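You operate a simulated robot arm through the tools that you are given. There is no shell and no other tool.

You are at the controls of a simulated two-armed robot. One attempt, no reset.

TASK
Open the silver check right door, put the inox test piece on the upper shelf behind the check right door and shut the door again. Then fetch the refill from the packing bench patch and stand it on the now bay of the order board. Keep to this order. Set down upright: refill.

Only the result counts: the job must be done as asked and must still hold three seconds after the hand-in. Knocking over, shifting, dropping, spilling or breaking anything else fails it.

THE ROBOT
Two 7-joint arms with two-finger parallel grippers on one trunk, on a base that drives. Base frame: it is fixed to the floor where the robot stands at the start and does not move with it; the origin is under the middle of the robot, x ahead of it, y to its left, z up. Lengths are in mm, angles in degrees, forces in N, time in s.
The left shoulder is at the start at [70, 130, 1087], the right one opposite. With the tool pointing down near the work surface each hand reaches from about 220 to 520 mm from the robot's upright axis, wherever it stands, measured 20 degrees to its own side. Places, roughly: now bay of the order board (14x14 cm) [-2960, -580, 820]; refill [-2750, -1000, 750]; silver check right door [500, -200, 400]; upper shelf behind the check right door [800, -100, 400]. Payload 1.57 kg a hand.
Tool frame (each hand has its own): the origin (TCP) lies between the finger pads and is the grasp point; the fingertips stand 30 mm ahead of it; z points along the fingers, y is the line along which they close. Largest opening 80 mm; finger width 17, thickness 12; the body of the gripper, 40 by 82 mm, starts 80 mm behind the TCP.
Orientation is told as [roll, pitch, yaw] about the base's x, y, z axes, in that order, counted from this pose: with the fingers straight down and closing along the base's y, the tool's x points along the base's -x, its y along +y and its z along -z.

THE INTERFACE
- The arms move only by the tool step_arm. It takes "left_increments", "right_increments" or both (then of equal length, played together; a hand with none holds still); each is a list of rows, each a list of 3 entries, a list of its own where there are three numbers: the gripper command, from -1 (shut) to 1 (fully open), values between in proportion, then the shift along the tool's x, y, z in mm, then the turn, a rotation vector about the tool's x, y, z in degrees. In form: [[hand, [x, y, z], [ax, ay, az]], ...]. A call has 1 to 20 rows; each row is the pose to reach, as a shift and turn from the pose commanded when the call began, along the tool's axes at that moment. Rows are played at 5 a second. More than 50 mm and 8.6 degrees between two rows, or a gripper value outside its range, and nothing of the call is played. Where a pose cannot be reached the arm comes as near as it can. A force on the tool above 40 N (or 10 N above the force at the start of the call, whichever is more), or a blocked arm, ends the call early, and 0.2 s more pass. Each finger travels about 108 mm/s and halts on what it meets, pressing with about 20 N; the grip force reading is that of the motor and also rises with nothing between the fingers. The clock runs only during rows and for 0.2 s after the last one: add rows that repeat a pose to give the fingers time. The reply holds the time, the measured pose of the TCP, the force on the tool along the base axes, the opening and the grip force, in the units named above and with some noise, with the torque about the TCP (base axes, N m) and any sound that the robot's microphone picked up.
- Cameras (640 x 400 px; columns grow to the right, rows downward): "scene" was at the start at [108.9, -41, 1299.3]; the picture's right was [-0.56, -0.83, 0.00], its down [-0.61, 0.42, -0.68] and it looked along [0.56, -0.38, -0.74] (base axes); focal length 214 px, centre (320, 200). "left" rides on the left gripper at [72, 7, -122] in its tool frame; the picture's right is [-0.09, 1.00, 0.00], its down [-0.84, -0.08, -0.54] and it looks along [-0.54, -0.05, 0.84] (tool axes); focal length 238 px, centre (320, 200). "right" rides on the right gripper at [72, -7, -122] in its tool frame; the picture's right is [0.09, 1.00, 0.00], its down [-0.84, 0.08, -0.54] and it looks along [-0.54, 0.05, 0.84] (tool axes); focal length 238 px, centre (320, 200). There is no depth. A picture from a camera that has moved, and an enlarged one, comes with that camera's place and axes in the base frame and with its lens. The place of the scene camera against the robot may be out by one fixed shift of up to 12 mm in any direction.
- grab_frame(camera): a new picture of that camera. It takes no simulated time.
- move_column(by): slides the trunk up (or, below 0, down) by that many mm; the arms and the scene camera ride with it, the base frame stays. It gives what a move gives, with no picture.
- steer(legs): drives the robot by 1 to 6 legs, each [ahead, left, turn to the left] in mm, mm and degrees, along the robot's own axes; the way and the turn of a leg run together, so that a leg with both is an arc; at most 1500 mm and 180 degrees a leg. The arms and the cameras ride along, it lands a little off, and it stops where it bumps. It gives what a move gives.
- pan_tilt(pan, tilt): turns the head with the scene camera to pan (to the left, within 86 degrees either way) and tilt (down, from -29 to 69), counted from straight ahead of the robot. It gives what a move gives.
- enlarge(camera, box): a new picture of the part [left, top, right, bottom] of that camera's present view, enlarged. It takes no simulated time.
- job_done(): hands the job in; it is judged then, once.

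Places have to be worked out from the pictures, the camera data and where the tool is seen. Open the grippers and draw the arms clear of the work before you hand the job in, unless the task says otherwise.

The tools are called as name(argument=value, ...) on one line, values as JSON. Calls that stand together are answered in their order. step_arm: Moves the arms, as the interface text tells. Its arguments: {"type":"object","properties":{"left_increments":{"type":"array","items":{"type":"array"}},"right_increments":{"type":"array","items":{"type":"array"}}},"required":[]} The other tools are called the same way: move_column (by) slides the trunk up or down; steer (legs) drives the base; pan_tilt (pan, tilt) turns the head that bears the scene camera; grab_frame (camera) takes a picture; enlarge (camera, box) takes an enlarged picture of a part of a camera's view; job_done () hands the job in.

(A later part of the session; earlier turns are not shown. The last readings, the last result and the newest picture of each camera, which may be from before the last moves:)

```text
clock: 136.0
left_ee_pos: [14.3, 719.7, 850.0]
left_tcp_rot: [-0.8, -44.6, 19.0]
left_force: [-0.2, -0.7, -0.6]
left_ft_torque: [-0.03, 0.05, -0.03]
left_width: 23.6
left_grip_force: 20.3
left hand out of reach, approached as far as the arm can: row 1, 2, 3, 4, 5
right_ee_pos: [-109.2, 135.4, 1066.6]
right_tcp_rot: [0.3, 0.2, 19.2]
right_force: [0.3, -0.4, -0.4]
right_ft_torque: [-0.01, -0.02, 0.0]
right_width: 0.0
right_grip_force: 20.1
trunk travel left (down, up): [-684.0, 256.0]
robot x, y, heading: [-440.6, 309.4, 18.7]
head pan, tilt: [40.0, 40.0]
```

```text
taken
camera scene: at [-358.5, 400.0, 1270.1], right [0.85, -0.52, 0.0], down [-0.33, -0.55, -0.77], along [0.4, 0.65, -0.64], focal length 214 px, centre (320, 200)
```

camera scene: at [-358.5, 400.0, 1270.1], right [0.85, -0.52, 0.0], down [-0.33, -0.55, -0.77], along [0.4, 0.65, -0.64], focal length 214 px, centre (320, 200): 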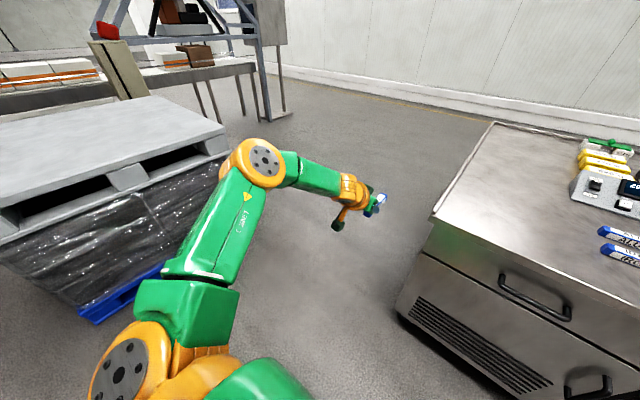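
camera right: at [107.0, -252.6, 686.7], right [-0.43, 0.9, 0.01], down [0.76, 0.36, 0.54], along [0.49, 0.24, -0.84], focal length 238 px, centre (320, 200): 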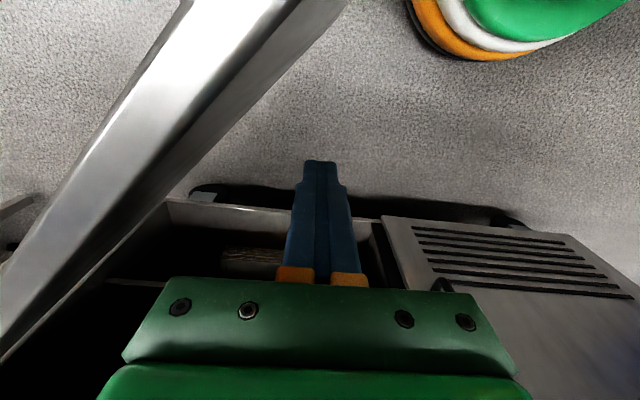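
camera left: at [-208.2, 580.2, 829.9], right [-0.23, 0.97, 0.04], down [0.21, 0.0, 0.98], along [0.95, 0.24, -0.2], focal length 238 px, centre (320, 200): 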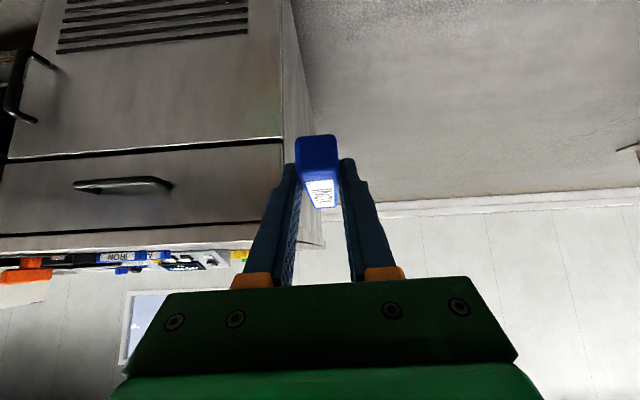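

The upper arm has an inward limit, so the left hand would force my base against the open door; the right hand suits this placement much better. I'll set the bar back on the free left part of the counter and re-grip it with the right hand. First the left arm goes back to its good tool-down pose.

step_arm(left_increments=[[-1, [3, 30, -20], [0, 0, 0]], [-1, [4, 40, -50], [0, 5, 0]], [-1, [4, 40, -85], [0, 10, 0]], [-1, [5, 35, -120], [0, 15, 0]], [-1, [5, 30, -155], [0, 20, 0]], [-1, [6, 20, -190], [0, 25, 0]], [-1, [7, 10, -225], [0, 30, 0]], [-1, [8, 0, -260], [0, 35, 0]], [-1, [8, -5, -295], [0, 40, 0]], [-1, [8, -5, -328], [0, 45, 0]], [-1, [8, -5, -328], [0, 45, 0]]])

step_arm(left_increments=[[-1, [-10, 0, 5], [0, -8, 0]], [-1, [-20, 5, 10], [0, -16, 0]], [-1, [-30, 10, 15], [0, -24, 0]], [-1, [-40, 20, 20], [0, -32, 0]], [-1, [-50, 30, 20], [0, -40, 0]], [-1, [-50, 40, 20], [0, -45, 0]], [-1, [-50, 40, 20], [0, -45, 0]]])

grab_frame(camera="left")

```text
clock: 138.4
left_ee_pos: [-207.2, 643.8, 1085.0]
left_tcp_rot: [-0.6, 0.3, 18.5]
left_force: [0.9, -0.2, 0.0]
left_ft_torque: [-0.03, -0.02, 0.0]
left_width: 23.1
left_grip_force: 19.8
right_ee_pos: [-109.1, 136.3, 1065.3]
right_tcp_rot: [0.3, 0.2, 19.1]
right_force: [-0.2, -0.7, -0.1]
right_ft_torque: [0.02, -0.02, 0.01]
right_width: 0.0
right_grip_force: 20.2
trunk travel left (down, up): [-684.0, 256.0]
robot x, y, heading: [-441.6, 305.9, 18.4]
head pan, tilt: [40.0, 40.0]
```

```text
clock: 140.0
left_ee_pos: [-171.6, 696.1, 1062.4]
left_tcp_rot: [-0.7, -44.7, 18.9]
left_force: [0.0, 0.4, 0.1]
left_ft_torque: [-0.02, 0.03, -0.03]
left_width: 23.3
left_grip_force: 19.9
right_ee_pos: [-110.8, 135.8, 1065.7]
right_tcp_rot: [0.4, 0.3, 19.1]
right_force: [-0.3, 0.1, 0.7]
right_ft_torque: [0.02, -0.03, 0.01]
right_width: 0.0
right_grip_force: 20.5
trunk travel left (down, up): [-684.0, 256.0]
robot x, y, heading: [-442.3, 308.9, 18.6]
head pan, tilt: [40.0, 40.0]
```

```text
taken
camera left: at [-303.5, 659.7, 1098.8], right [-0.25, 0.97, 0.06], down [0.22, 0.0, 0.97], along [0.94, 0.26, -0.22], focal length 238 px, centre (320, 200)
```

left: 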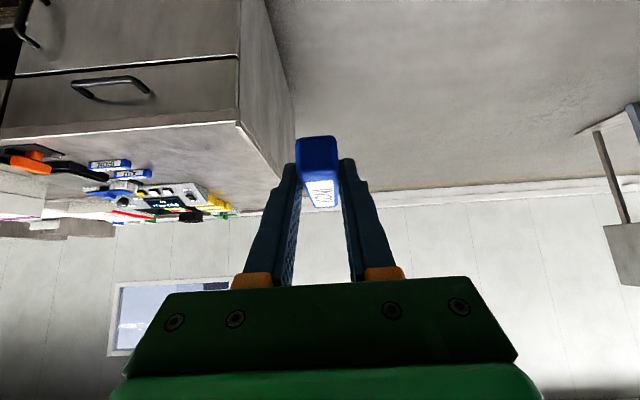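

The pose is good. Facing the cabinet as I am, I can lay the bar on the empty left part of the counter with its axis pointing away from me, and later take it with the right hand at the same heading. I drive to L≈40, H≈55.

steer(legs=[[0, -399, 0], [365, 0, 0]])

grab_frame(camera="scene")

grab_frame(camera="left")

```text
clock: 144.4
left_ee_pos: [300.3, 439.7, 1062.0]
left_tcp_rot: [-0.7, -44.7, 18.9]
left_force: [-0.1, 0.5, -0.5]
left_ft_torque: [-0.02, 0.03, -0.04]
left_width: 23.2
left_grip_force: 20.2
right_ee_pos: [362.2, -120.9, 1065.5]
right_tcp_rot: [0.3, 0.0, 19.0]
right_force: [-0.4, 0.9, -1.0]
right_ft_torque: [0.01, -0.02, -0.01]
right_width: 0.2
right_grip_force: 20.1
trunk travel left (down, up): [-684.0, 256.0]
robot x, y, heading: [30.4, 51.2, 18.2]
head pan, tilt: [40.0, 40.0]
```

```text
taken
camera scene: at [113.7, 143.0, 1270.2], right [0.85, -0.52, 0.0], down [-0.33, -0.55, -0.77], along [0.4, 0.65, -0.64], focal length 214 px, centre (320, 200)
```

scene: 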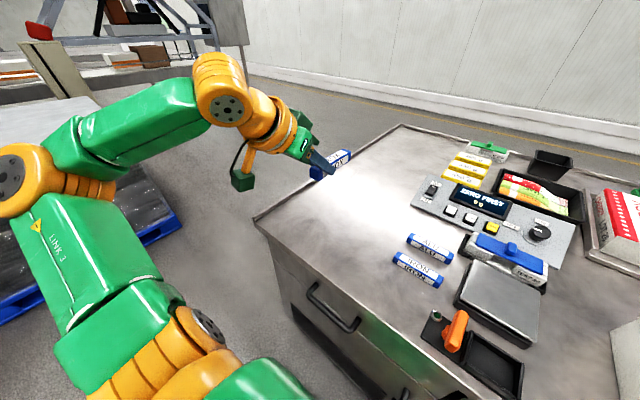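

```text
taken
camera left: at [169.2, 403.0, 1099.2], right [-0.25, 0.97, 0.06], down [0.22, 0.0, 0.97], along [0.94, 0.26, -0.22], focal length 238 px, centre (320, 200)
```

left: 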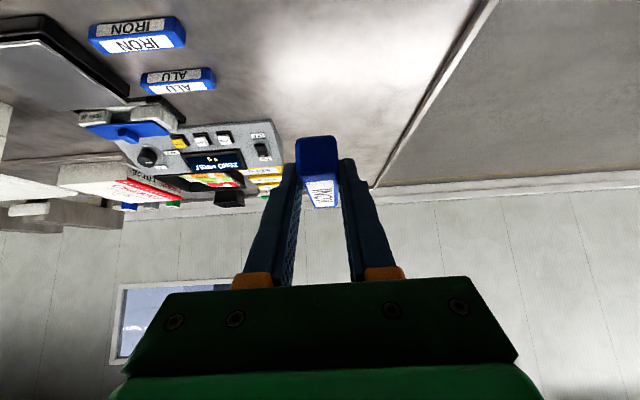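

TCP is over free counter at H430, L313. I lower to about Z 850 first.

step_arm(left_increments=[[-1, [24, 0, 30], [0, 0, 0]], [-1, [48, 0, 60], [0, 0, 0]], [-1, [72, 0, 90], [0, 0, 0]], [-1, [96, 0, 118], [0, 0, 0]], [-1, [118, 0, 145], [0, 0, 0]], [-1, [135, 0, 164], [0, 0, 0]], [-1, [135, 0, 164], [0, 0, 0]]])

grab_frame(camera="left")

grab_frame(camera="scene")

```text
clock: 146.1
left_ee_pos: [321.3, 443.9, 849.0]
left_tcp_rot: [-0.7, -44.7, 18.8]
left_force: [-0.7, 0.0, -0.2]
left_ft_torque: [-0.05, 0.0, 0.01]
left_width: 23.2
left_grip_force: 20.5
right_ee_pos: [362.8, -120.2, 1065.6]
right_tcp_rot: [0.4, 0.1, 19.0]
right_force: [-0.4, -0.8, -1.1]
right_ft_torque: [0.04, -0.02, 0.01]
right_width: 0.0
right_grip_force: 19.8
trunk travel left (down, up): [-684.0, 256.0]
robot x, y, heading: [28.6, 52.0, 18.4]
head pan, tilt: [40.0, 40.0]
```

```text
taken
camera left: at [189.5, 408.0, 885.4], right [-0.25, 0.97, 0.06], down [0.23, 0.0, 0.97], along [0.94, 0.26, -0.22], focal length 238 px, centre (320, 200)
```

left: 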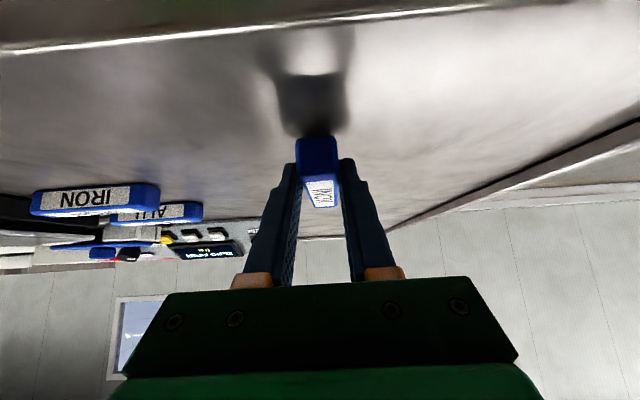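

```text
taken
camera scene: at [114.5, 143.2, 1270.1], right [0.85, -0.52, 0.0], down [-0.33, -0.55, -0.77], along [0.4, 0.65, -0.64], focal length 214 px, centre (320, 200)
```

scene: 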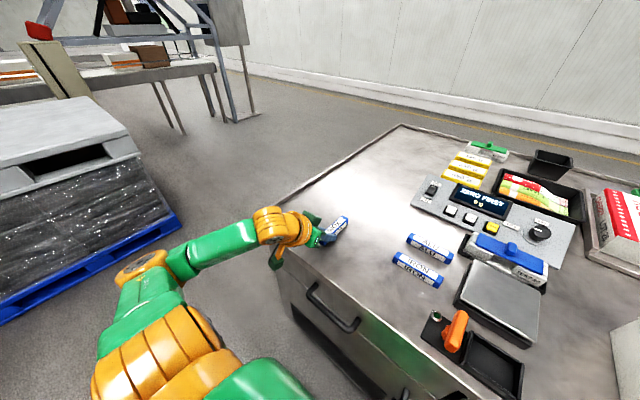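

The bar hangs just above the counter. I lower the last 7.5 mm, open the fingers a bit and withdraw along the hand's axis.

step_arm(left_increments=[[-1, [2.5, 0, 2.5], [0, 0, 0]], [-1, [5.3, 0, 5.3], [0, 0, 0]], [-1, [5.3, 0, 5.3], [0, 0, 0]], [-0.2, [5.3, 0, 5.3], [0, 0, 0]], [0.2, [5.3, 0, 5.3], [0, 0, 0]], [0.2, [5.3, 0, 5.3], [0, 0, 0]], [0.2, [5.3, 0, -15], [0, 0, 0]], [0.2, [5.3, 0, -50], [0, 0, 0]], [0.2, [5.3, 0, -95], [0, 0, 0]], [0.2, [0, 0, -140], [0, 0, 0]]])

grab_frame(camera="left")

grab_frame(camera="scene")

```text
clock: 148.2
left_ee_pos: [237.1, 438.8, 963.9]
left_tcp_rot: [-0.7, -44.5, 18.7]
left_force: [-0.2, 0.5, 0.9]
left_ft_torque: [-0.02, -0.03, -0.02]
left_width: 48.1
left_grip_force: 0.0
left hand out of reach, approached as far as the arm can: row 9, 10
right_ee_pos: [360.4, -122.2, 1066.8]
right_tcp_rot: [0.3, 0.1, 18.9]
right_force: [0.2, 0.4, 0.4]
right_ft_torque: [-0.01, -0.04, -0.01]
right_width: 0.0
right_grip_force: 20.4
trunk travel left (down, up): [-684.0, 256.0]
robot x, y, heading: [28.7, 53.8, 18.8]
head pan, tilt: [40.0, 40.0]
```

```text
taken
camera left: at [105.3, 403.1, 1000.6], right [-0.25, 0.97, 0.06], down [0.23, 0.0, 0.97], along [0.94, 0.26, -0.22], focal length 238 px, centre (320, 200)
```

left: 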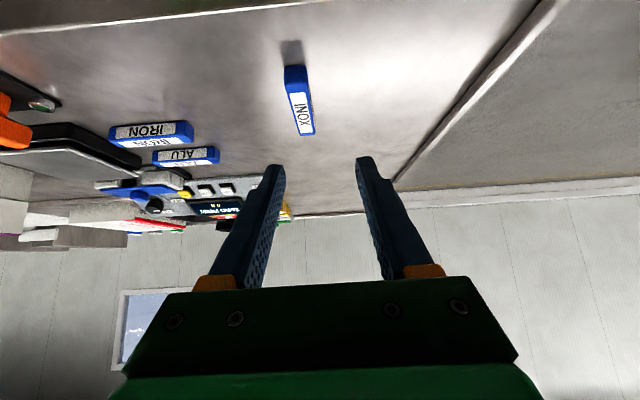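

```text
taken
camera scene: at [113.9, 142.8, 1270.2], right [0.85, -0.52, 0.0], down [-0.33, -0.55, -0.77], along [0.4, 0.65, -0.64], focal length 214 px, centre (320, 200)
```

scene: 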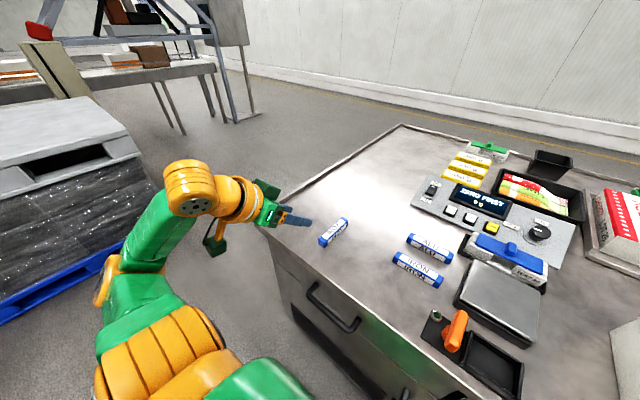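

The bar lies flat at about H479, L314, axis ≈17–18°. I bring the left arm up to its tool-down pose, and back the base off.

step_arm(left_increments=[[0.2, [-12, 0, -12], [0, 7, 0]], [0.2, [-24, 0, -24], [0, 14, 0]], [0.2, [-36, 0, -36], [0, 21, 0]], [0.2, [-48, 0, -48], [0, 28, 0]], [0.2, [-60, -10, -60], [0, 35, 0]], [0.2, [-72, -30, -72], [0, 42, 0]], [0.2, [-80, -55, -80], [0, 44.5, 0]], [0.2, [-80, -55, -80], [0, 44.5, 0]]])

steer(legs=[[-300, 0, 0], [0, 560, 0]])

```text
clock: 150.1
left_ee_pos: [254.0, 390.6, 1075.2]
left_tcp_rot: [-0.7, -0.2, 18.5]
left_force: [-0.4, 0.2, -0.5]
left_ft_torque: [0.0, -0.01, -0.01]
left_width: 48.0
left_grip_force: 0.0
right_ee_pos: [361.5, -120.9, 1066.2]
right_tcp_rot: [0.3, 0.1, 18.9]
right_force: [0.1, 0.3, -0.1]
right_ft_torque: [0.0, 0.01, -0.01]
right_width: 0.0
right_grip_force: 20.1
trunk travel left (down, up): [-684.0, 256.0]
robot x, y, heading: [30.1, 51.2, 18.5]
head pan, tilt: [40.0, 40.0]
```

```text
clock: 154.9
left_ee_pos: [-203.7, 825.1, 1075.4]
left_tcp_rot: [-0.5, -0.1, 17.6]
left_force: [0.1, 0.2, -0.2]
left_ft_torque: [0.02, -0.02, 0.0]
left_width: 48.0
left_grip_force: 0.0
right_ee_pos: [-100.8, 312.5, 1065.5]
right_tcp_rot: [0.4, 0.2, 18.4]
right_force: [-0.8, -1.1, -0.1]
right_ft_torque: [0.0, 0.0, 0.01]
right_width: 0.0
right_grip_force: 20.0
trunk travel left (down, up): [-684.0, 256.0]
robot x, y, heading: [-426.0, 488.4, 18.0]
head pan, tilt: [40.0, 40.0]
```

Robot is at H−237, L603, heading 18.0°. I pitch the right hand 45° forward and extend it, fingers open to 50 mm.

step_arm(right_increments=[[0, [-20, -3, 2], [0, -8, 0]], [0.25, [-40, -6, 4], [0, -16, 0]], [0.25, [-60, -9, 6], [0, -24, 0]], [0.25, [-80, -12, 8], [0, -32, 0]], [0.25, [-100, -16, 10], [0, -40, 0]], [0.25, [-120, -20, 10], [0, -45, 0]], [0.25, [-120, -20, 10], [0, -45, 0]]])

pan_tilt(pan=-40, tilt=40)

grab_frame(camera="scene")

grab_frame(camera="right")

```text
clock: 156.5
left_ee_pos: [-202.9, 826.5, 1075.8]
left_tcp_rot: [-0.5, -0.1, 17.7]
left_force: [0.2, -0.3, -0.4]
left_ft_torque: [0.02, 0.04, 0.02]
left_width: 47.9
left_grip_force: 0.1
right_ee_pos: [19.0, 332.1, 1054.3]
right_tcp_rot: [0.5, -44.9, 18.1]
right_force: [0.2, -0.1, 0.1]
right_ft_torque: [0.01, 0.03, -0.02]
right_width: 50.1
right_grip_force: 0.1
trunk travel left (down, up): [-684.0, 256.0]
robot x, y, heading: [-430.9, 487.8, 18.1]
head pan, tilt: [40.0, 40.0]
```

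```text
clock: 158.1
left_ee_pos: [-202.6, 826.6, 1075.7]
left_tcp_rot: [-0.6, -0.1, 17.7]
left_force: [-0.3, -0.4, 0.5]
left_ft_torque: [-0.02, 0.04, 0.02]
left_width: 48.0
left_grip_force: 0.1
right_ee_pos: [19.1, 332.2, 1055.1]
right_tcp_rot: [0.5, -44.8, 17.9]
right_force: [0.0, 0.5, -0.5]
right_ft_torque: [0.01, 0.0, -0.03]
right_width: 49.9
right_grip_force: 0.0
trunk travel left (down, up): [-684.0, 256.0]
robot x, y, heading: [-431.8, 492.7, 17.7]
head pan, tilt: [-40.0, 40.0]
```

```text
taken
camera scene: at [-311.4, 476.6, 1270.1], right [-0.37, -0.93, 0.0], down [-0.6, 0.24, -0.77], along [0.71, -0.29, -0.64], focal length 214 px, centre (320, 200)
```

scene: 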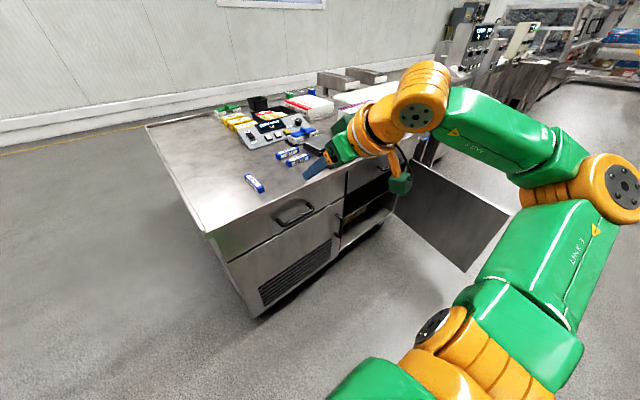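

```text
taken
camera right: at [-108.7, 284.2, 1090.1], right [-0.38, 0.93, -0.06], down [0.18, 0.13, 0.97], along [0.91, 0.35, -0.21], focal length 238 px, centre (320, 200)
```

right: 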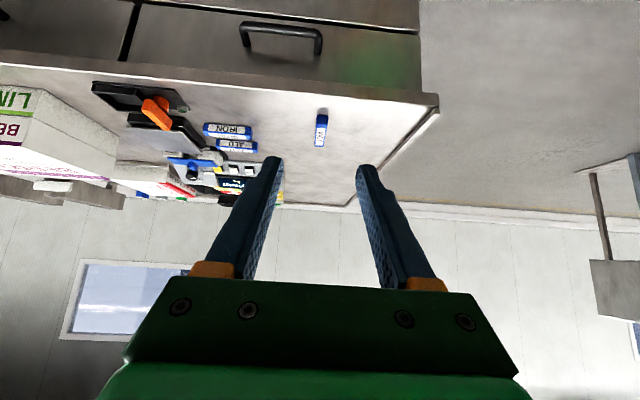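

The bar is about 330–350 mm ahead and 10–15 mm left of the right hand. I drive ahead 270 mm, left 12 mm.

steer(legs=[[270, 12, 0]])

grab_frame(camera="right")

```text
clock: 160.0
left_ee_pos: [48.5, 919.8, 1076.3]
left_tcp_rot: [-0.5, -0.2, 17.6]
left_force: [0.4, 0.3, 0.7]
left_ft_torque: [0.02, 0.03, 0.0]
left_width: 48.0
left_grip_force: 0.1
right_ee_pos: [270.3, 424.4, 1055.6]
right_tcp_rot: [0.5, -44.9, 18.0]
right_force: [-0.8, -0.1, -0.4]
right_ft_torque: [-0.03, -0.01, 0.01]
right_width: 50.0
right_grip_force: 0.0
trunk travel left (down, up): [-684.0, 256.0]
robot x, y, heading: [-180.9, 582.4, 17.7]
head pan, tilt: [-40.0, 40.0]
```

```text
taken
camera right: at [142.3, 377.5, 1090.3], right [-0.37, 0.93, -0.06], down [0.18, 0.13, 0.98], along [0.91, 0.35, -0.21], focal length 238 px, centre (320, 200)
```

right: 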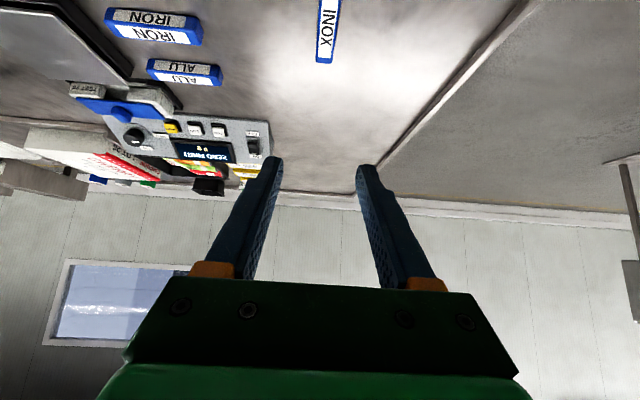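

The bar's centre is about 78 mm ahead of the TCP and in line. I move 56 mm ahead and descend to TCP Z≈883 for a check.

step_arm(right_increments=[[0.25, [20, 0, 40], [0, 0, 0]], [0.25, [41, 1, 80], [0, 0, 0]], [0.25, [62, 2, 120], [0, 0, 0]], [0.25, [82, 2, 161], [0, 0, 0]], [0.25, [82, 2, 161], [0, 0, 0]]])

grab_frame(camera="right")

enlarge(camera="scene", box=[240, 100, 440, 225])

```text
clock: 161.2
left_ee_pos: [49.2, 920.0, 1074.8]
left_tcp_rot: [-0.5, -0.2, 17.6]
left_force: [-0.2, 0.4, 0.4]
left_ft_torque: [0.01, -0.02, -0.02]
left_width: 48.1
left_grip_force: 0.0
right_ee_pos: [324.2, 445.7, 883.8]
right_tcp_rot: [0.5, -44.9, 18.0]
right_force: [0.2, -0.7, 0.0]
right_ft_torque: [0.02, 0.01, 0.0]
right_width: 50.0
right_grip_force: 0.1
trunk travel left (down, up): [-684.0, 256.0]
robot x, y, heading: [-180.3, 584.6, 18.0]
head pan, tilt: [-40.0, 40.0]
```

```text
taken
camera right: at [195.8, 398.0, 918.7], right [-0.37, 0.93, -0.06], down [0.18, 0.13, 0.98], along [0.91, 0.35, -0.21], focal length 238 px, centre (320, 200)
```

right: 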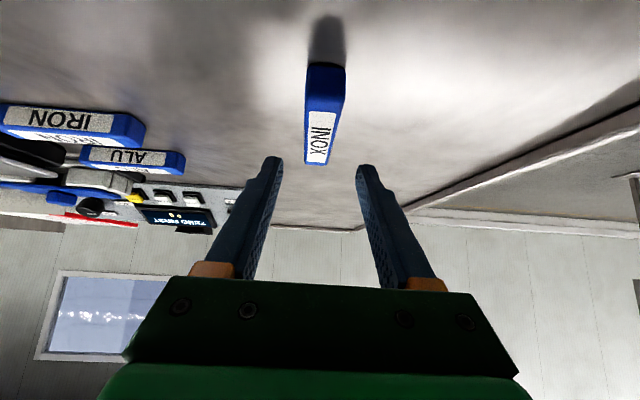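

```text
3.20 times, centred on (340, 162) of scene
camera zoom: at [-59.5, 570.4, 1270.2], right [-0.38, -0.93, 0.0], down [-0.6, 0.24, -0.77], along [0.71, -0.29, -0.64], focal length 686 px, centre (256, 320)
```

zoom: 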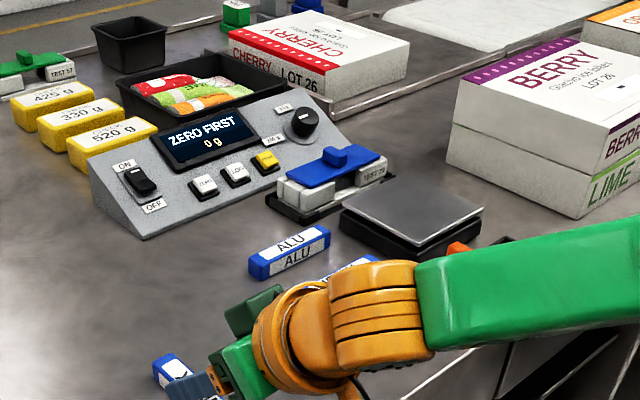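

Bar aligned within 2 mm and 1.6°, its centre 18 mm ahead. I correct and descend to Z≈841, then close.

step_arm(right_increments=[[0.25, [12, -1, 9], [-0.5, 0, -0.5]], [0.25, [24, -2, 18], [-1.1, 0, -1.1]], [0.25, [31, -2, 23], [-1.1, 0, -1.1]], [0.25, [35, -2, 26.5], [-1.1, 0, -1.1]], [0, [35, -2, 26.5], [-1.1, 0, -1.1]], [-0.5, [35, -2, 26.5], [-1.1, 0, -1.1]], [-1, [35, -2, 26.5], [-1.1, 0, -1.1]], [-1, [35, -2, 26.5], [-1.1, 0, -1.1]], [-1, [35, -2, 26.5], [-1.1, 0, -1.1]]])

grab_frame(camera="right")

```text
clock: 163.2
left_ee_pos: [49.5, 920.6, 1075.9]
left_tcp_rot: [-0.5, 0.0, 17.6]
left_force: [-0.6, -0.9, 0.6]
left_ft_torque: [0.0, -0.02, 0.02]
left_width: 47.9
left_grip_force: 0.1
right_ee_pos: [318.9, 443.6, 840.2]
right_tcp_rot: [0.5, -44.7, 19.4]
right_force: [0.3, 0.3, -0.3]
right_ft_torque: [-0.03, 0.03, -0.03]
right_width: 23.3
right_grip_force: 20.2
trunk travel left (down, up): [-684.0, 256.0]
robot x, y, heading: [-176.9, 584.6, 17.7]
head pan, tilt: [-40.0, 40.0]
```

```text
taken
camera right: at [191.8, 391.1, 874.4], right [-0.4, 0.92, -0.06], down [0.17, 0.14, 0.97], along [0.9, 0.38, -0.21], focal length 238 px, centre (320, 200)
```

right: 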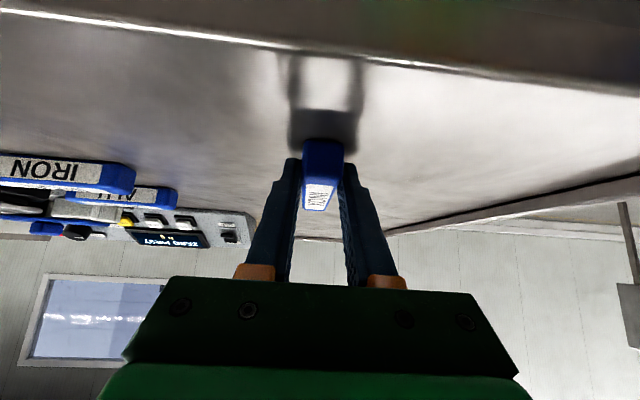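

Gripped (23.3 mm). I raise the trunk 120 mm to lift the bar, back away from the counter, and extend the arm to fwd ≈558.

move_column(by=120)

steer(legs=[[-420, 0, 0]])

step_arm(right_increments=[[-1, [-24, 0, 24], [0, 0, 0]], [-1, [-48, 0, 48], [0, 0, 0]], [-1, [-72, 0, 72], [0, 0, 0]], [-1, [-92, 0, 92], [0, 0, 0]], [-1, [-92, 0, 92], [0, 0, 0]]])

grab_frame(camera="scene")

```text
clock: 164.7
left_ee_pos: [49.2, 919.5, 1195.8]
left_tcp_rot: [-0.5, -0.2, 17.6]
left_force: [0.6, 1.2, 0.2]
left_ft_torque: [0.03, 0.0, -0.04]
left_width: 47.8
left_grip_force: 0.0
right_ee_pos: [319.0, 442.5, 960.3]
right_tcp_rot: [0.6, -44.8, 19.5]
right_force: [-0.2, 0.7, -0.4]
right_ft_torque: [0.0, 0.0, 0.01]
right_width: 23.0
right_grip_force: 20.1
trunk travel left (down, up): [-804.0, 136.0]
robot x, y, heading: [-177.9, 584.8, 17.9]
head pan, tilt: [-40.0, 40.0]
```

```text
clock: 167.2
left_ee_pos: [-347.8, 790.6, 1195.3]
left_tcp_rot: [-0.5, 0.1, 17.5]
left_force: [-0.2, 0.0, -0.7]
left_ft_torque: [0.01, -0.02, -0.02]
left_width: 48.2
left_grip_force: 0.1
right_ee_pos: [-80.5, 313.9, 958.8]
right_tcp_rot: [0.5, -44.8, 19.5]
right_force: [0.3, 0.0, -1.2]
right_ft_torque: [-0.01, 0.02, 0.0]
right_width: 23.0
right_grip_force: 19.7
trunk travel left (down, up): [-804.0, 136.0]
robot x, y, heading: [-580.3, 454.9, 17.7]
head pan, tilt: [-40.0, 40.0]
```

```text
clock: 168.4
left_ee_pos: [-349.2, 790.5, 1194.8]
left_tcp_rot: [-0.5, -0.1, 17.6]
left_force: [0.6, -1.2, 0.0]
left_ft_torque: [0.0, -0.02, -0.02]
left_width: 48.1
left_grip_force: 0.0
right_ee_pos: [42.6, 357.6, 959.5]
right_tcp_rot: [0.5, -45.0, 19.4]
right_force: [0.2, 0.6, -1.2]
right_ft_torque: [-0.02, 0.03, 0.02]
right_width: 23.0
right_grip_force: 19.8
right hand out of reach, approached as far as the arm can: row 4
trunk travel left (down, up): [-804.0, 136.0]
robot x, y, heading: [-578.3, 455.2, 17.8]
head pan, tilt: [-40.0, 40.0]
```

```text
taken
camera scene: at [-458.3, 441.1, 1390.1], right [-0.38, -0.93, 0.0], down [-0.6, 0.24, -0.77], along [0.71, -0.29, -0.64], focal length 214 px, centre (320, 200)
```

scene: 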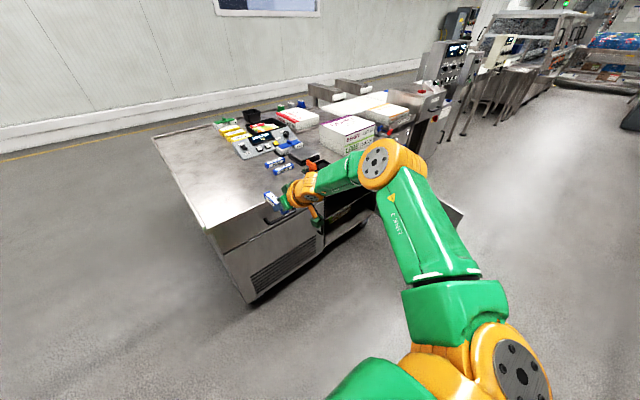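

The arm is at fwd 561, lat −283, φ 45°. I strafe right to L≈23 well in front of the cabinet, then lower the trunk.

steer(legs=[[0, -600, 0.5]])

move_column(by=-300)

move_column(by=-180)

grab_frame(camera="scene")

grab_frame(camera="right")

```text
clock: 171.8
left_ee_pos: [-167.5, 228.8, 1194.8]
left_tcp_rot: [-0.5, -0.1, 17.9]
left_force: [-0.5, 0.9, 0.7]
left_ft_torque: [-0.02, -0.01, 0.01]
left_width: 48.3
left_grip_force: 0.1
right_ee_pos: [226.1, -201.9, 958.9]
right_tcp_rot: [0.5, -44.8, 19.9]
right_force: [0.2, 0.0, -0.9]
right_ft_torque: [0.02, 0.02, 0.0]
right_width: 23.1
right_grip_force: 19.5
trunk travel left (down, up): [-804.0, 136.0]
robot x, y, heading: [-396.8, -112.5, 18.1]
head pan, tilt: [-40.0, 40.0]
```

```text
clock: 174.8
left_ee_pos: [-168.4, 228.6, 894.8]
left_tcp_rot: [-0.5, -0.1, 17.9]
left_force: [0.8, -0.1, 0.4]
left_ft_torque: [-0.01, 0.0, 0.01]
left_width: 47.8
left_grip_force: 0.1
right_ee_pos: [225.2, -202.6, 659.4]
right_tcp_rot: [0.5, -44.8, 19.7]
right_force: [0.2, 0.4, -0.9]
right_ft_torque: [-0.02, 0.02, 0.03]
right_width: 23.3
right_grip_force: 20.3
trunk travel left (down, up): [-504.0, 436.0]
robot x, y, heading: [-394.8, -109.0, 17.9]
head pan, tilt: [-40.0, 40.0]
```

```text
clock: 176.8
left_ee_pos: [-167.8, 227.9, 715.7]
left_tcp_rot: [-0.5, -0.2, 18.0]
left_force: [-0.1, -0.3, -0.2]
left_ft_torque: [0.01, -0.02, -0.02]
left_width: 48.1
left_grip_force: 0.0
right_ee_pos: [224.7, -203.0, 478.3]
right_tcp_rot: [0.5, -44.8, 19.7]
right_force: [0.6, -0.2, 0.4]
right_ft_torque: [0.0, 0.0, -0.05]
right_width: 23.1
right_grip_force: 20.0
trunk travel left (down, up): [-324.0, 616.0]
robot x, y, heading: [-396.5, -109.3, 18.0]
head pan, tilt: [-40.0, 40.0]
```

```text
taken
camera scene: at [-275.3, -122.4, 910.1], right [-0.37, -0.93, 0.0], down [-0.6, 0.24, -0.77], along [0.71, -0.29, -0.64], focal length 214 px, centre (320, 200)
```

scene: 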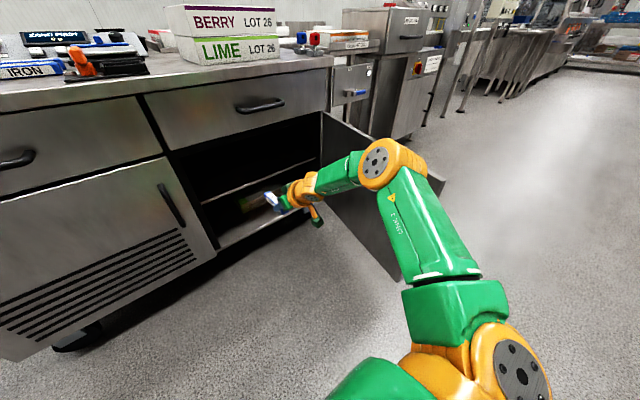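

```text
taken
camera right: at [98.9, -255.5, 513.8], right [-0.4, 0.91, -0.06], down [0.17, 0.14, 0.97], along [0.9, 0.38, -0.21], focal length 238 px, centre (320, 200)
```

right: 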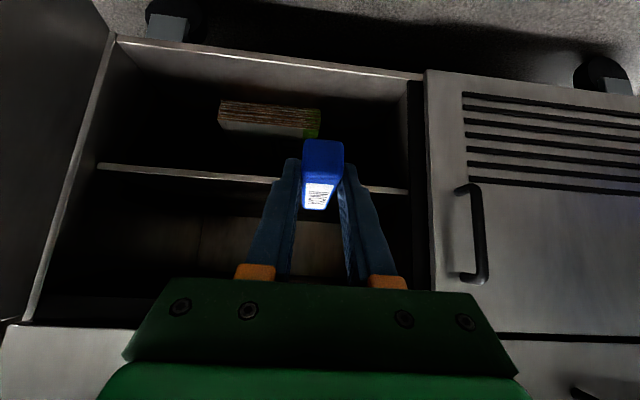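

The wrist camera shows the shelf's front edge at H≈405, Z≈400, clear above. I lower the trunk 28 mm (TCP ≈450, bar ≈20 mm above the shelf) and drive ahead 220 mm, then look again.

move_column(by=-28)

steer(legs=[[220, 0, 0]])

grab_frame(camera="scene")

grab_frame(camera="right")

```text
clock: 177.5
left_ee_pos: [-168.4, 227.8, 688.1]
left_tcp_rot: [-0.4, 0.0, 17.9]
left_force: [-0.1, -0.5, 0.3]
left_ft_torque: [0.04, -0.01, -0.03]
left_width: 48.1
left_grip_force: 0.1
right_ee_pos: [225.7, -205.0, 450.8]
right_tcp_rot: [0.5, -45.0, 19.7]
right_force: [0.2, -0.8, 0.0]
right_ft_torque: [0.01, 0.0, 0.01]
right_width: 23.4
right_grip_force: 20.0
trunk travel left (down, up): [-296.0, 644.0]
robot x, y, heading: [-395.3, -111.3, 18.1]
head pan, tilt: [-40.0, 40.0]
```

```text
clock: 179.2
left_ee_pos: [39.7, 295.0, 687.4]
left_tcp_rot: [-0.5, -0.1, 17.8]
left_force: [-0.3, 0.3, 0.1]
left_ft_torque: [0.0, 0.0, 0.01]
left_width: 48.0
left_grip_force: 0.0
right_ee_pos: [432.4, -136.9, 451.1]
right_tcp_rot: [0.5, -44.8, 19.7]
right_force: [-0.4, -0.2, -0.7]
right_ft_torque: [-0.01, 0.07, 0.01]
right_width: 23.2
right_grip_force: 20.4
trunk travel left (down, up): [-296.0, 644.0]
robot x, y, heading: [-188.9, -42.7, 17.9]
head pan, tilt: [-40.0, 40.0]
```

```text
taken
camera scene: at [-68.1, -55.0, 882.0], right [-0.37, -0.93, 0.0], down [-0.6, 0.24, -0.77], along [0.71, -0.29, -0.64], focal length 214 px, centre (320, 200)
```

scene: 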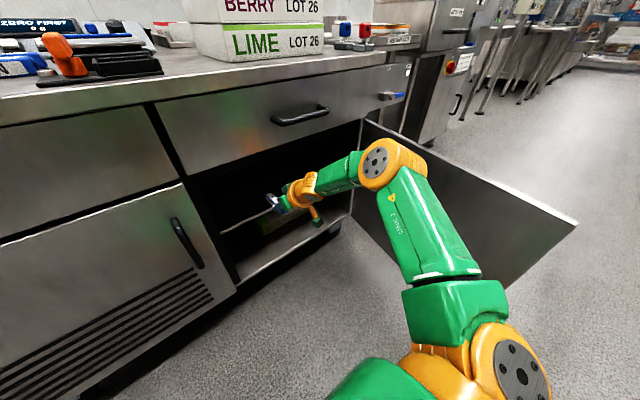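

```text
taken
camera right: at [305.7, -188.7, 485.6], right [-0.4, 0.91, -0.06], down [0.17, 0.14, 0.97], along [0.9, 0.38, -0.22], focal length 238 px, centre (320, 200)
```

right: 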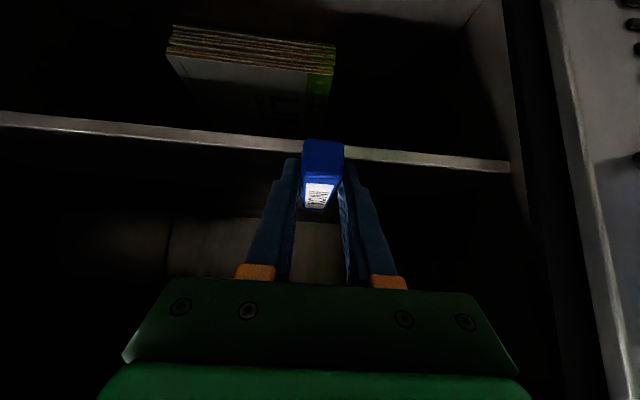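

Triangulation gives the shelf edge at H≈401, top Z≈400–407; the bar is about 16–20 mm above it. I drive ahead another 108 mm.

steer(legs=[[108, 0, 0]])

grab_frame(camera="scene")

grab_frame(camera="right")

```text
clock: 180.4
left_ee_pos: [142.7, 329.5, 688.1]
left_tcp_rot: [-0.5, 0.0, 17.9]
left_force: [0.2, 0.5, -0.9]
left_ft_torque: [-0.02, 0.01, -0.03]
left_width: 48.2
left_grip_force: 0.0
right_ee_pos: [536.8, -102.2, 449.9]
right_tcp_rot: [0.5, -44.8, 19.7]
right_force: [0.4, -0.3, -0.7]
right_ft_torque: [0.05, 0.02, 0.01]
right_width: 23.4
right_grip_force: 19.9
trunk travel left (down, up): [-296.0, 644.0]
robot x, y, heading: [-85.8, -11.7, 18.1]
head pan, tilt: [-40.0, 40.0]
```

```text
taken
camera scene: at [35.7, -20.9, 882.0], right [-0.37, -0.93, 0.0], down [-0.6, 0.24, -0.77], along [0.71, -0.29, -0.64], focal length 214 px, centre (320, 200)
```

scene: 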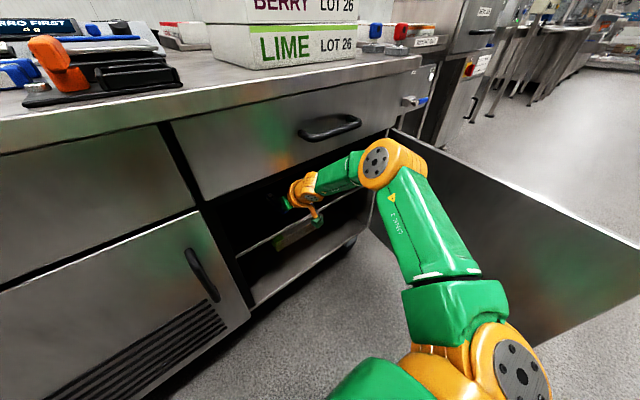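

```text
taken
camera right: at [409.6, -154.2, 485.5], right [-0.4, 0.91, -0.06], down [0.17, 0.14, 0.97], along [0.9, 0.38, -0.22], focal length 238 px, centre (320, 200)
```

right: 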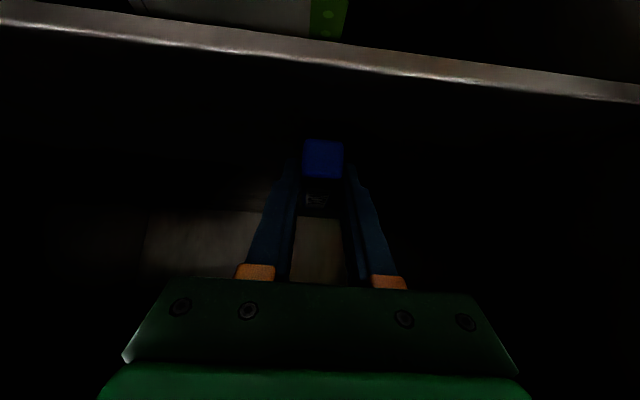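

TCP is at H471, L−276, with the bar over the shelf. I lower 12 mm and check the force.

step_arm(right_increments=[[-1, [3, 0, 3], [0, 0, 0]], [-1, [6, 0, 6], [0, 0, 0]], [-1, [8.5, 0, 8.5], [0, 0, 0]], [-1, [8.5, 0, 8.5], [0, 0, 0]]])

grab_frame(camera="right")

```text
clock: 181.4
left_ee_pos: [142.6, 328.6, 687.4]
left_tcp_rot: [-0.6, -0.1, 17.9]
left_force: [-0.2, 0.2, 0.1]
left_ft_torque: [-0.04, 0.05, 0.02]
left_width: 47.9
left_grip_force: 0.0
right_ee_pos: [534.1, -102.7, 441.3]
right_tcp_rot: [0.4, -44.9, 19.7]
right_force: [0.9, 0.7, -0.5]
right_ft_torque: [-0.02, 0.02, -0.02]
right_width: 23.2
right_grip_force: 19.5
right hand out of reach, approached as far as the arm can: row 3, 4
trunk travel left (down, up): [-296.0, 644.0]
robot x, y, heading: [-91.0, -9.1, 18.4]
head pan, tilt: [-40.0, 40.0]
```

```text
taken
camera right: at [407.0, -155.1, 475.5], right [-0.4, 0.91, -0.06], down [0.17, 0.14, 0.97], along [0.9, 0.38, -0.21], focal length 238 px, centre (320, 200)
```

right: 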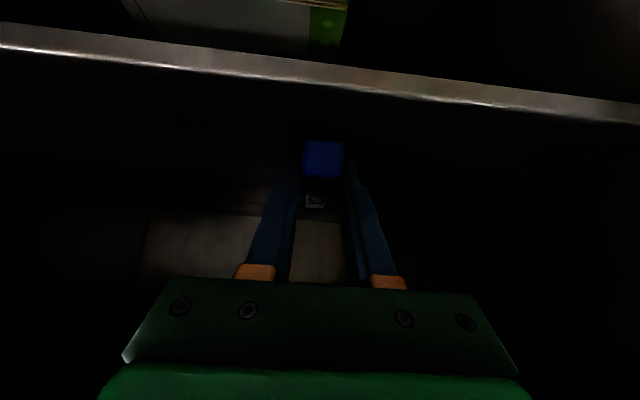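

The arm is at its reach limit downward; I use the trunk in small steps. The shelf top is now estimated at Z≈408–410, so contact is a few mm away.

move_column(by=-3)

move_column(by=-2)

```text
clock: 181.9
left_ee_pos: [142.6, 329.2, 685.7]
left_tcp_rot: [-0.4, -0.2, 17.9]
left_force: [0.7, 0.0, -0.5]
left_ft_torque: [0.01, -0.01, -0.01]
left_width: 47.9
left_grip_force: 0.1
right_ee_pos: [533.4, -102.9, 437.9]
right_tcp_rot: [0.5, -44.8, 19.7]
right_force: [0.4, 0.1, -0.3]
right_ft_torque: [-0.03, 0.0, 0.0]
right_width: 23.5
right_grip_force: 19.9
trunk travel left (down, up): [-293.0, 647.0]
robot x, y, heading: [-83.4, -10.4, 18.2]
head pan, tilt: [-40.0, 40.0]
```

```text
clock: 182.4
left_ee_pos: [143.0, 329.9, 681.6]
left_tcp_rot: [-0.5, -0.1, 17.9]
left_force: [-0.1, 0.4, 0.4]
left_ft_torque: [-0.01, -0.02, 0.04]
left_width: 47.9
left_grip_force: 0.1
right_ee_pos: [533.1, -102.8, 435.1]
right_tcp_rot: [0.5, -44.8, 19.7]
right_force: [0.0, -0.5, -1.7]
right_ft_torque: [-0.01, 0.03, 0.0]
right_width: 22.8
right_grip_force: 20.1
trunk travel left (down, up): [-291.0, 649.0]
robot x, y, heading: [-86.7, -10.6, 18.1]
head pan, tilt: [-40.0, 40.0]
```

No contact yet at Z 435. I continue in 2 mm steps.

move_column(by=-2)

move_column(by=-2)

grab_frame(camera="right")

```text
clock: 183.0
left_ee_pos: [142.5, 327.7, 680.1]
left_tcp_rot: [-0.6, -0.1, 18.0]
left_force: [0.0, -0.8, 0.1]
left_ft_torque: [0.03, -0.01, -0.03]
left_width: 47.9
left_grip_force: 0.0
right_ee_pos: [535.0, -102.6, 433.1]
right_tcp_rot: [0.5, -44.8, 19.7]
right_force: [-0.9, 0.7, -1.1]
right_ft_torque: [0.01, 0.03, -0.01]
right_width: 22.9
right_grip_force: 20.0
trunk travel left (down, up): [-289.0, 651.0]
robot x, y, heading: [-81.6, -11.2, 18.2]
head pan, tilt: [-40.0, 40.0]
```

```text
clock: 183.5
left_ee_pos: [142.0, 329.0, 679.0]
left_tcp_rot: [-0.6, -0.1, 17.8]
left_force: [0.2, -1.0, -1.1]
left_ft_torque: [-0.02, 0.0, -0.03]
left_width: 48.3
left_grip_force: 0.1
right_ee_pos: [533.6, -103.2, 432.1]
right_tcp_rot: [0.5, -44.8, 19.8]
right_force: [0.0, 0.5, -0.5]
right_ft_torque: [0.04, 0.03, 0.02]
right_width: 23.2
right_grip_force: 20.1
trunk travel left (down, up): [-287.0, 653.0]
robot x, y, heading: [-83.2, -8.9, 18.0]
head pan, tilt: [-40.0, 40.0]
```

```text
taken
camera right: at [407.0, -155.1, 466.5], right [-0.4, 0.91, -0.06], down [0.17, 0.14, 0.97], along [0.9, 0.38, -0.21], focal length 238 px, centre (320, 200)
```

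right: 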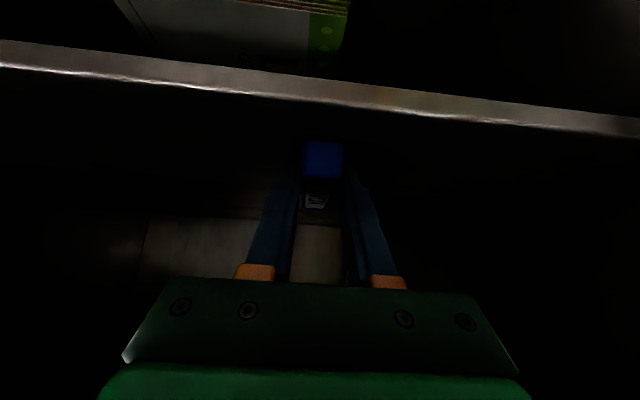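

Still free; the shelf must be nearer 400. I continue down in small steps.

move_column(by=-3)

move_column(by=-2)

move_column(by=-2)

```text
clock: 184.0
left_ee_pos: [142.4, 329.2, 675.3]
left_tcp_rot: [-0.6, -0.1, 17.9]
left_force: [-0.2, -0.8, -0.6]
left_ft_torque: [-0.01, -0.02, -0.01]
left_width: 48.1
left_grip_force: 0.0
right_ee_pos: [532.9, -103.1, 429.4]
right_tcp_rot: [0.6, -44.8, 19.6]
right_force: [0.0, -0.8, -0.4]
right_ft_torque: [-0.01, -0.02, -0.03]
right_width: 23.0
right_grip_force: 19.8
trunk travel left (down, up): [-284.0, 656.0]
robot x, y, heading: [-86.8, -7.7, 17.9]
head pan, tilt: [-40.0, 40.0]
```

```text
clock: 184.5
left_ee_pos: [142.8, 328.6, 673.4]
left_tcp_rot: [-0.5, -0.2, 18.0]
left_force: [0.7, -1.1, -0.2]
left_ft_torque: [0.02, -0.01, -0.01]
left_width: 48.1
left_grip_force: 0.1
right_ee_pos: [533.4, -102.6, 428.2]
right_tcp_rot: [0.4, -45.0, 19.6]
right_force: [1.1, -0.6, 3.4]
right_ft_torque: [0.12, -0.42, -0.07]
right_width: 23.2
right_grip_force: 20.0
trunk travel left (down, up): [-282.0, 658.0]
robot x, y, heading: [-83.6, -7.5, 17.9]
head pan, tilt: [-40.0, 40.0]
```

```text
clock: 185.0
left_ee_pos: [140.0, 328.9, 671.1]
left_tcp_rot: [-0.6, -0.4, 18.0]
left_force: [-0.5, -1.0, 0.3]
left_ft_torque: [-0.02, -0.01, 0.0]
left_width: 48.1
left_grip_force: 0.0
right_ee_pos: [532.7, -102.6, 428.2]
right_tcp_rot: [0.4, -45.2, 19.8]
right_force: [4.3, -1.3, 12.6]
right_ft_torque: [-0.07, -0.19, -0.03]
right_width: 23.2
right_grip_force: 20.1
trunk travel left (down, up): [-280.0, 660.0]
robot x, y, heading: [-84.2, -9.1, 17.8]
head pan, tilt: [-40.0, 40.0]
```

Contact at Z≈428 (12.6 N). I raise 1 mm to unload, then open the fingers to about 50 mm.

move_column(by=1)

step_arm(right_increments=[[-0.6, [0, 0, 0], [0, 0, 0]], [-0.2, [0, 0, 0], [0, 0, 0]], [0.25, [0, 0, 0], [0, 0, 0]], [0.25, [0, 0, 0], [0, 0, 0]], [0.25, [0, 0, 0], [0, 0, 0]]])

grab_frame(camera="right")

```text
clock: 185.6
left_ee_pos: [141.4, 328.9, 672.5]
left_tcp_rot: [-0.6, -0.2, 17.9]
left_force: [-0.6, -1.4, -0.2]
left_ft_torque: [-0.02, 0.02, -0.01]
left_width: 48.0
left_grip_force: 0.0
right_ee_pos: [533.2, -102.0, 428.8]
right_tcp_rot: [0.3, -44.9, 19.9]
right_force: [4.0, -0.1, 11.4]
right_ft_torque: [0.15, -0.54, -0.02]
right_width: 23.3
right_grip_force: 19.8
trunk travel left (down, up): [-281.0, 659.0]
robot x, y, heading: [-85.6, -8.3, 18.0]
head pan, tilt: [-40.0, 40.0]
```

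```text
clock: 186.8
left_ee_pos: [141.3, 329.1, 673.5]
left_tcp_rot: [-0.6, -0.3, 17.9]
left_force: [0.3, 0.1, 0.6]
left_ft_torque: [-0.01, 0.0, -0.01]
left_width: 48.1
left_grip_force: 0.0
right_ee_pos: [532.6, -103.8, 428.3]
right_tcp_rot: [0.4, -44.9, 19.7]
right_force: [-4.9, 0.6, 5.5]
right_ft_torque: [-0.12, 0.02, -0.1]
right_width: 48.2
right_grip_force: 0.1
trunk travel left (down, up): [-281.0, 659.0]
robot x, y, heading: [-85.1, -7.7, 18.1]
head pan, tilt: [-40.0, 40.0]
```

```text
taken
camera right: at [405.9, -155.3, 461.7], right [-0.4, 0.91, -0.06], down [0.17, 0.14, 0.98], along [0.9, 0.38, -0.21], focal length 238 px, centre (320, 200)
```

right: 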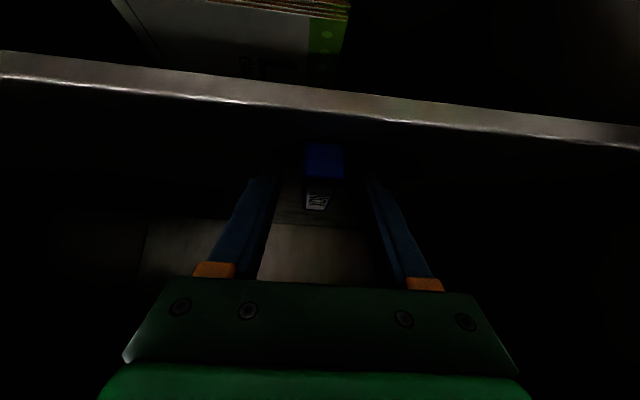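

Released; the bar stays put on the shelf. I raise the trunk 12 mm so the fingertips come off the shelf, check, then back out straight.

move_column(by=12)

grab_frame(camera="right")

```text
clock: 187.3
left_ee_pos: [142.4, 328.9, 685.7]
left_tcp_rot: [-0.4, 0.0, 17.8]
left_force: [-0.3, 0.2, 0.4]
left_ft_torque: [0.0, -0.05, 0.0]
left_width: 47.9
left_grip_force: 0.0
right_ee_pos: [534.3, -103.2, 437.6]
right_tcp_rot: [0.6, -44.8, 19.7]
right_force: [0.0, 0.7, 0.1]
right_ft_torque: [-0.02, -0.03, -0.01]
right_width: 49.8
right_grip_force: 0.0
trunk travel left (down, up): [-293.0, 647.0]
robot x, y, heading: [-86.9, -7.4, 18.2]
head pan, tilt: [-40.0, 40.0]
```

```text
taken
camera right: at [407.1, -155.2, 472.5], right [-0.4, 0.91, -0.06], down [0.17, 0.14, 0.97], along [0.9, 0.38, -0.22], focal length 238 px, centre (320, 200)
```

right: 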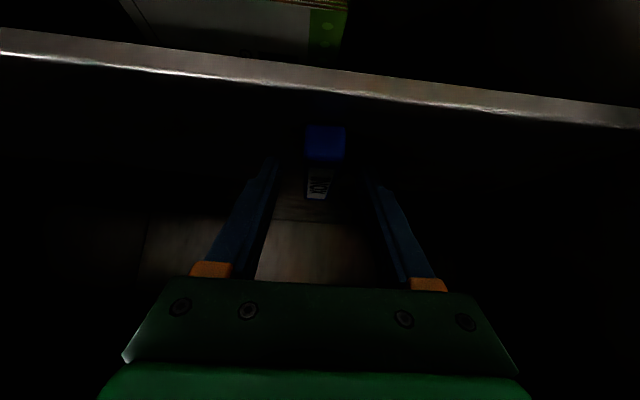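

The bar stayed on the shelf while the hand rose. I back out 350 mm.

steer(legs=[[-350, 0, 0]])

grab_frame(camera="right")

grab_frame(camera="scene")

```text
clock: 189.6
left_ee_pos: [-189.6, 221.7, 684.5]
left_tcp_rot: [-0.5, -0.1, 18.2]
left_force: [-0.6, -0.1, 0.4]
left_ft_torque: [0.01, -0.02, 0.02]
left_width: 48.1
left_grip_force: 0.0
right_ee_pos: [203.4, -208.0, 438.1]
right_tcp_rot: [0.5, -44.9, 20.1]
right_force: [0.3, 0.7, -1.2]
right_ft_torque: [-0.04, 0.01, 0.0]
right_width: 49.8
right_grip_force: 0.0
trunk travel left (down, up): [-293.0, 647.0]
robot x, y, heading: [-416.9, -116.8, 18.4]
head pan, tilt: [-40.0, 40.0]
```

```text
taken
camera right: at [77.3, -261.2, 472.8], right [-0.41, 0.91, -0.06], down [0.17, 0.14, 0.97], along [0.9, 0.39, -0.21], focal length 238 px, centre (320, 200)
```

right: 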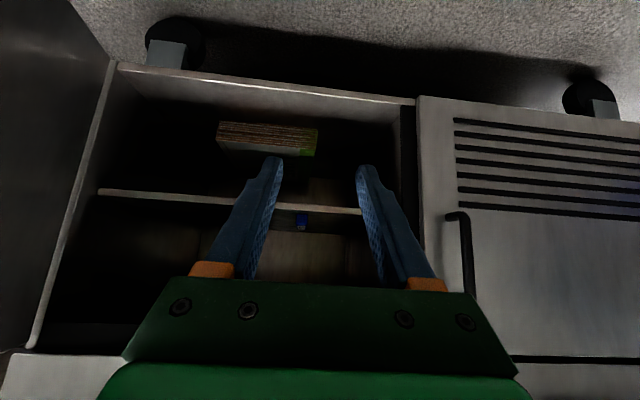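

```text
taken
camera scene: at [-295.4, -129.6, 879.2], right [-0.37, -0.93, 0.0], down [-0.6, 0.24, -0.77], along [0.71, -0.28, -0.64], focal length 214 px, centre (320, 200)
```

scene: 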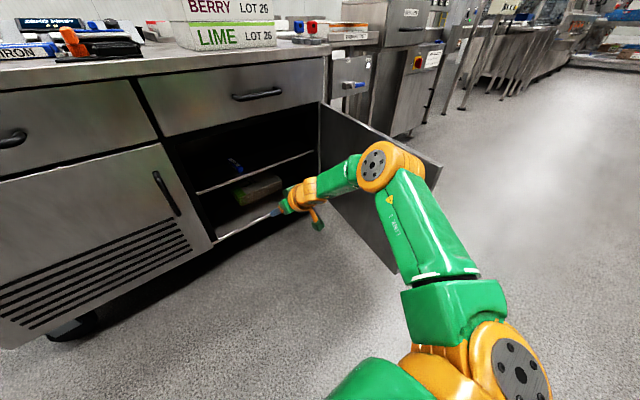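

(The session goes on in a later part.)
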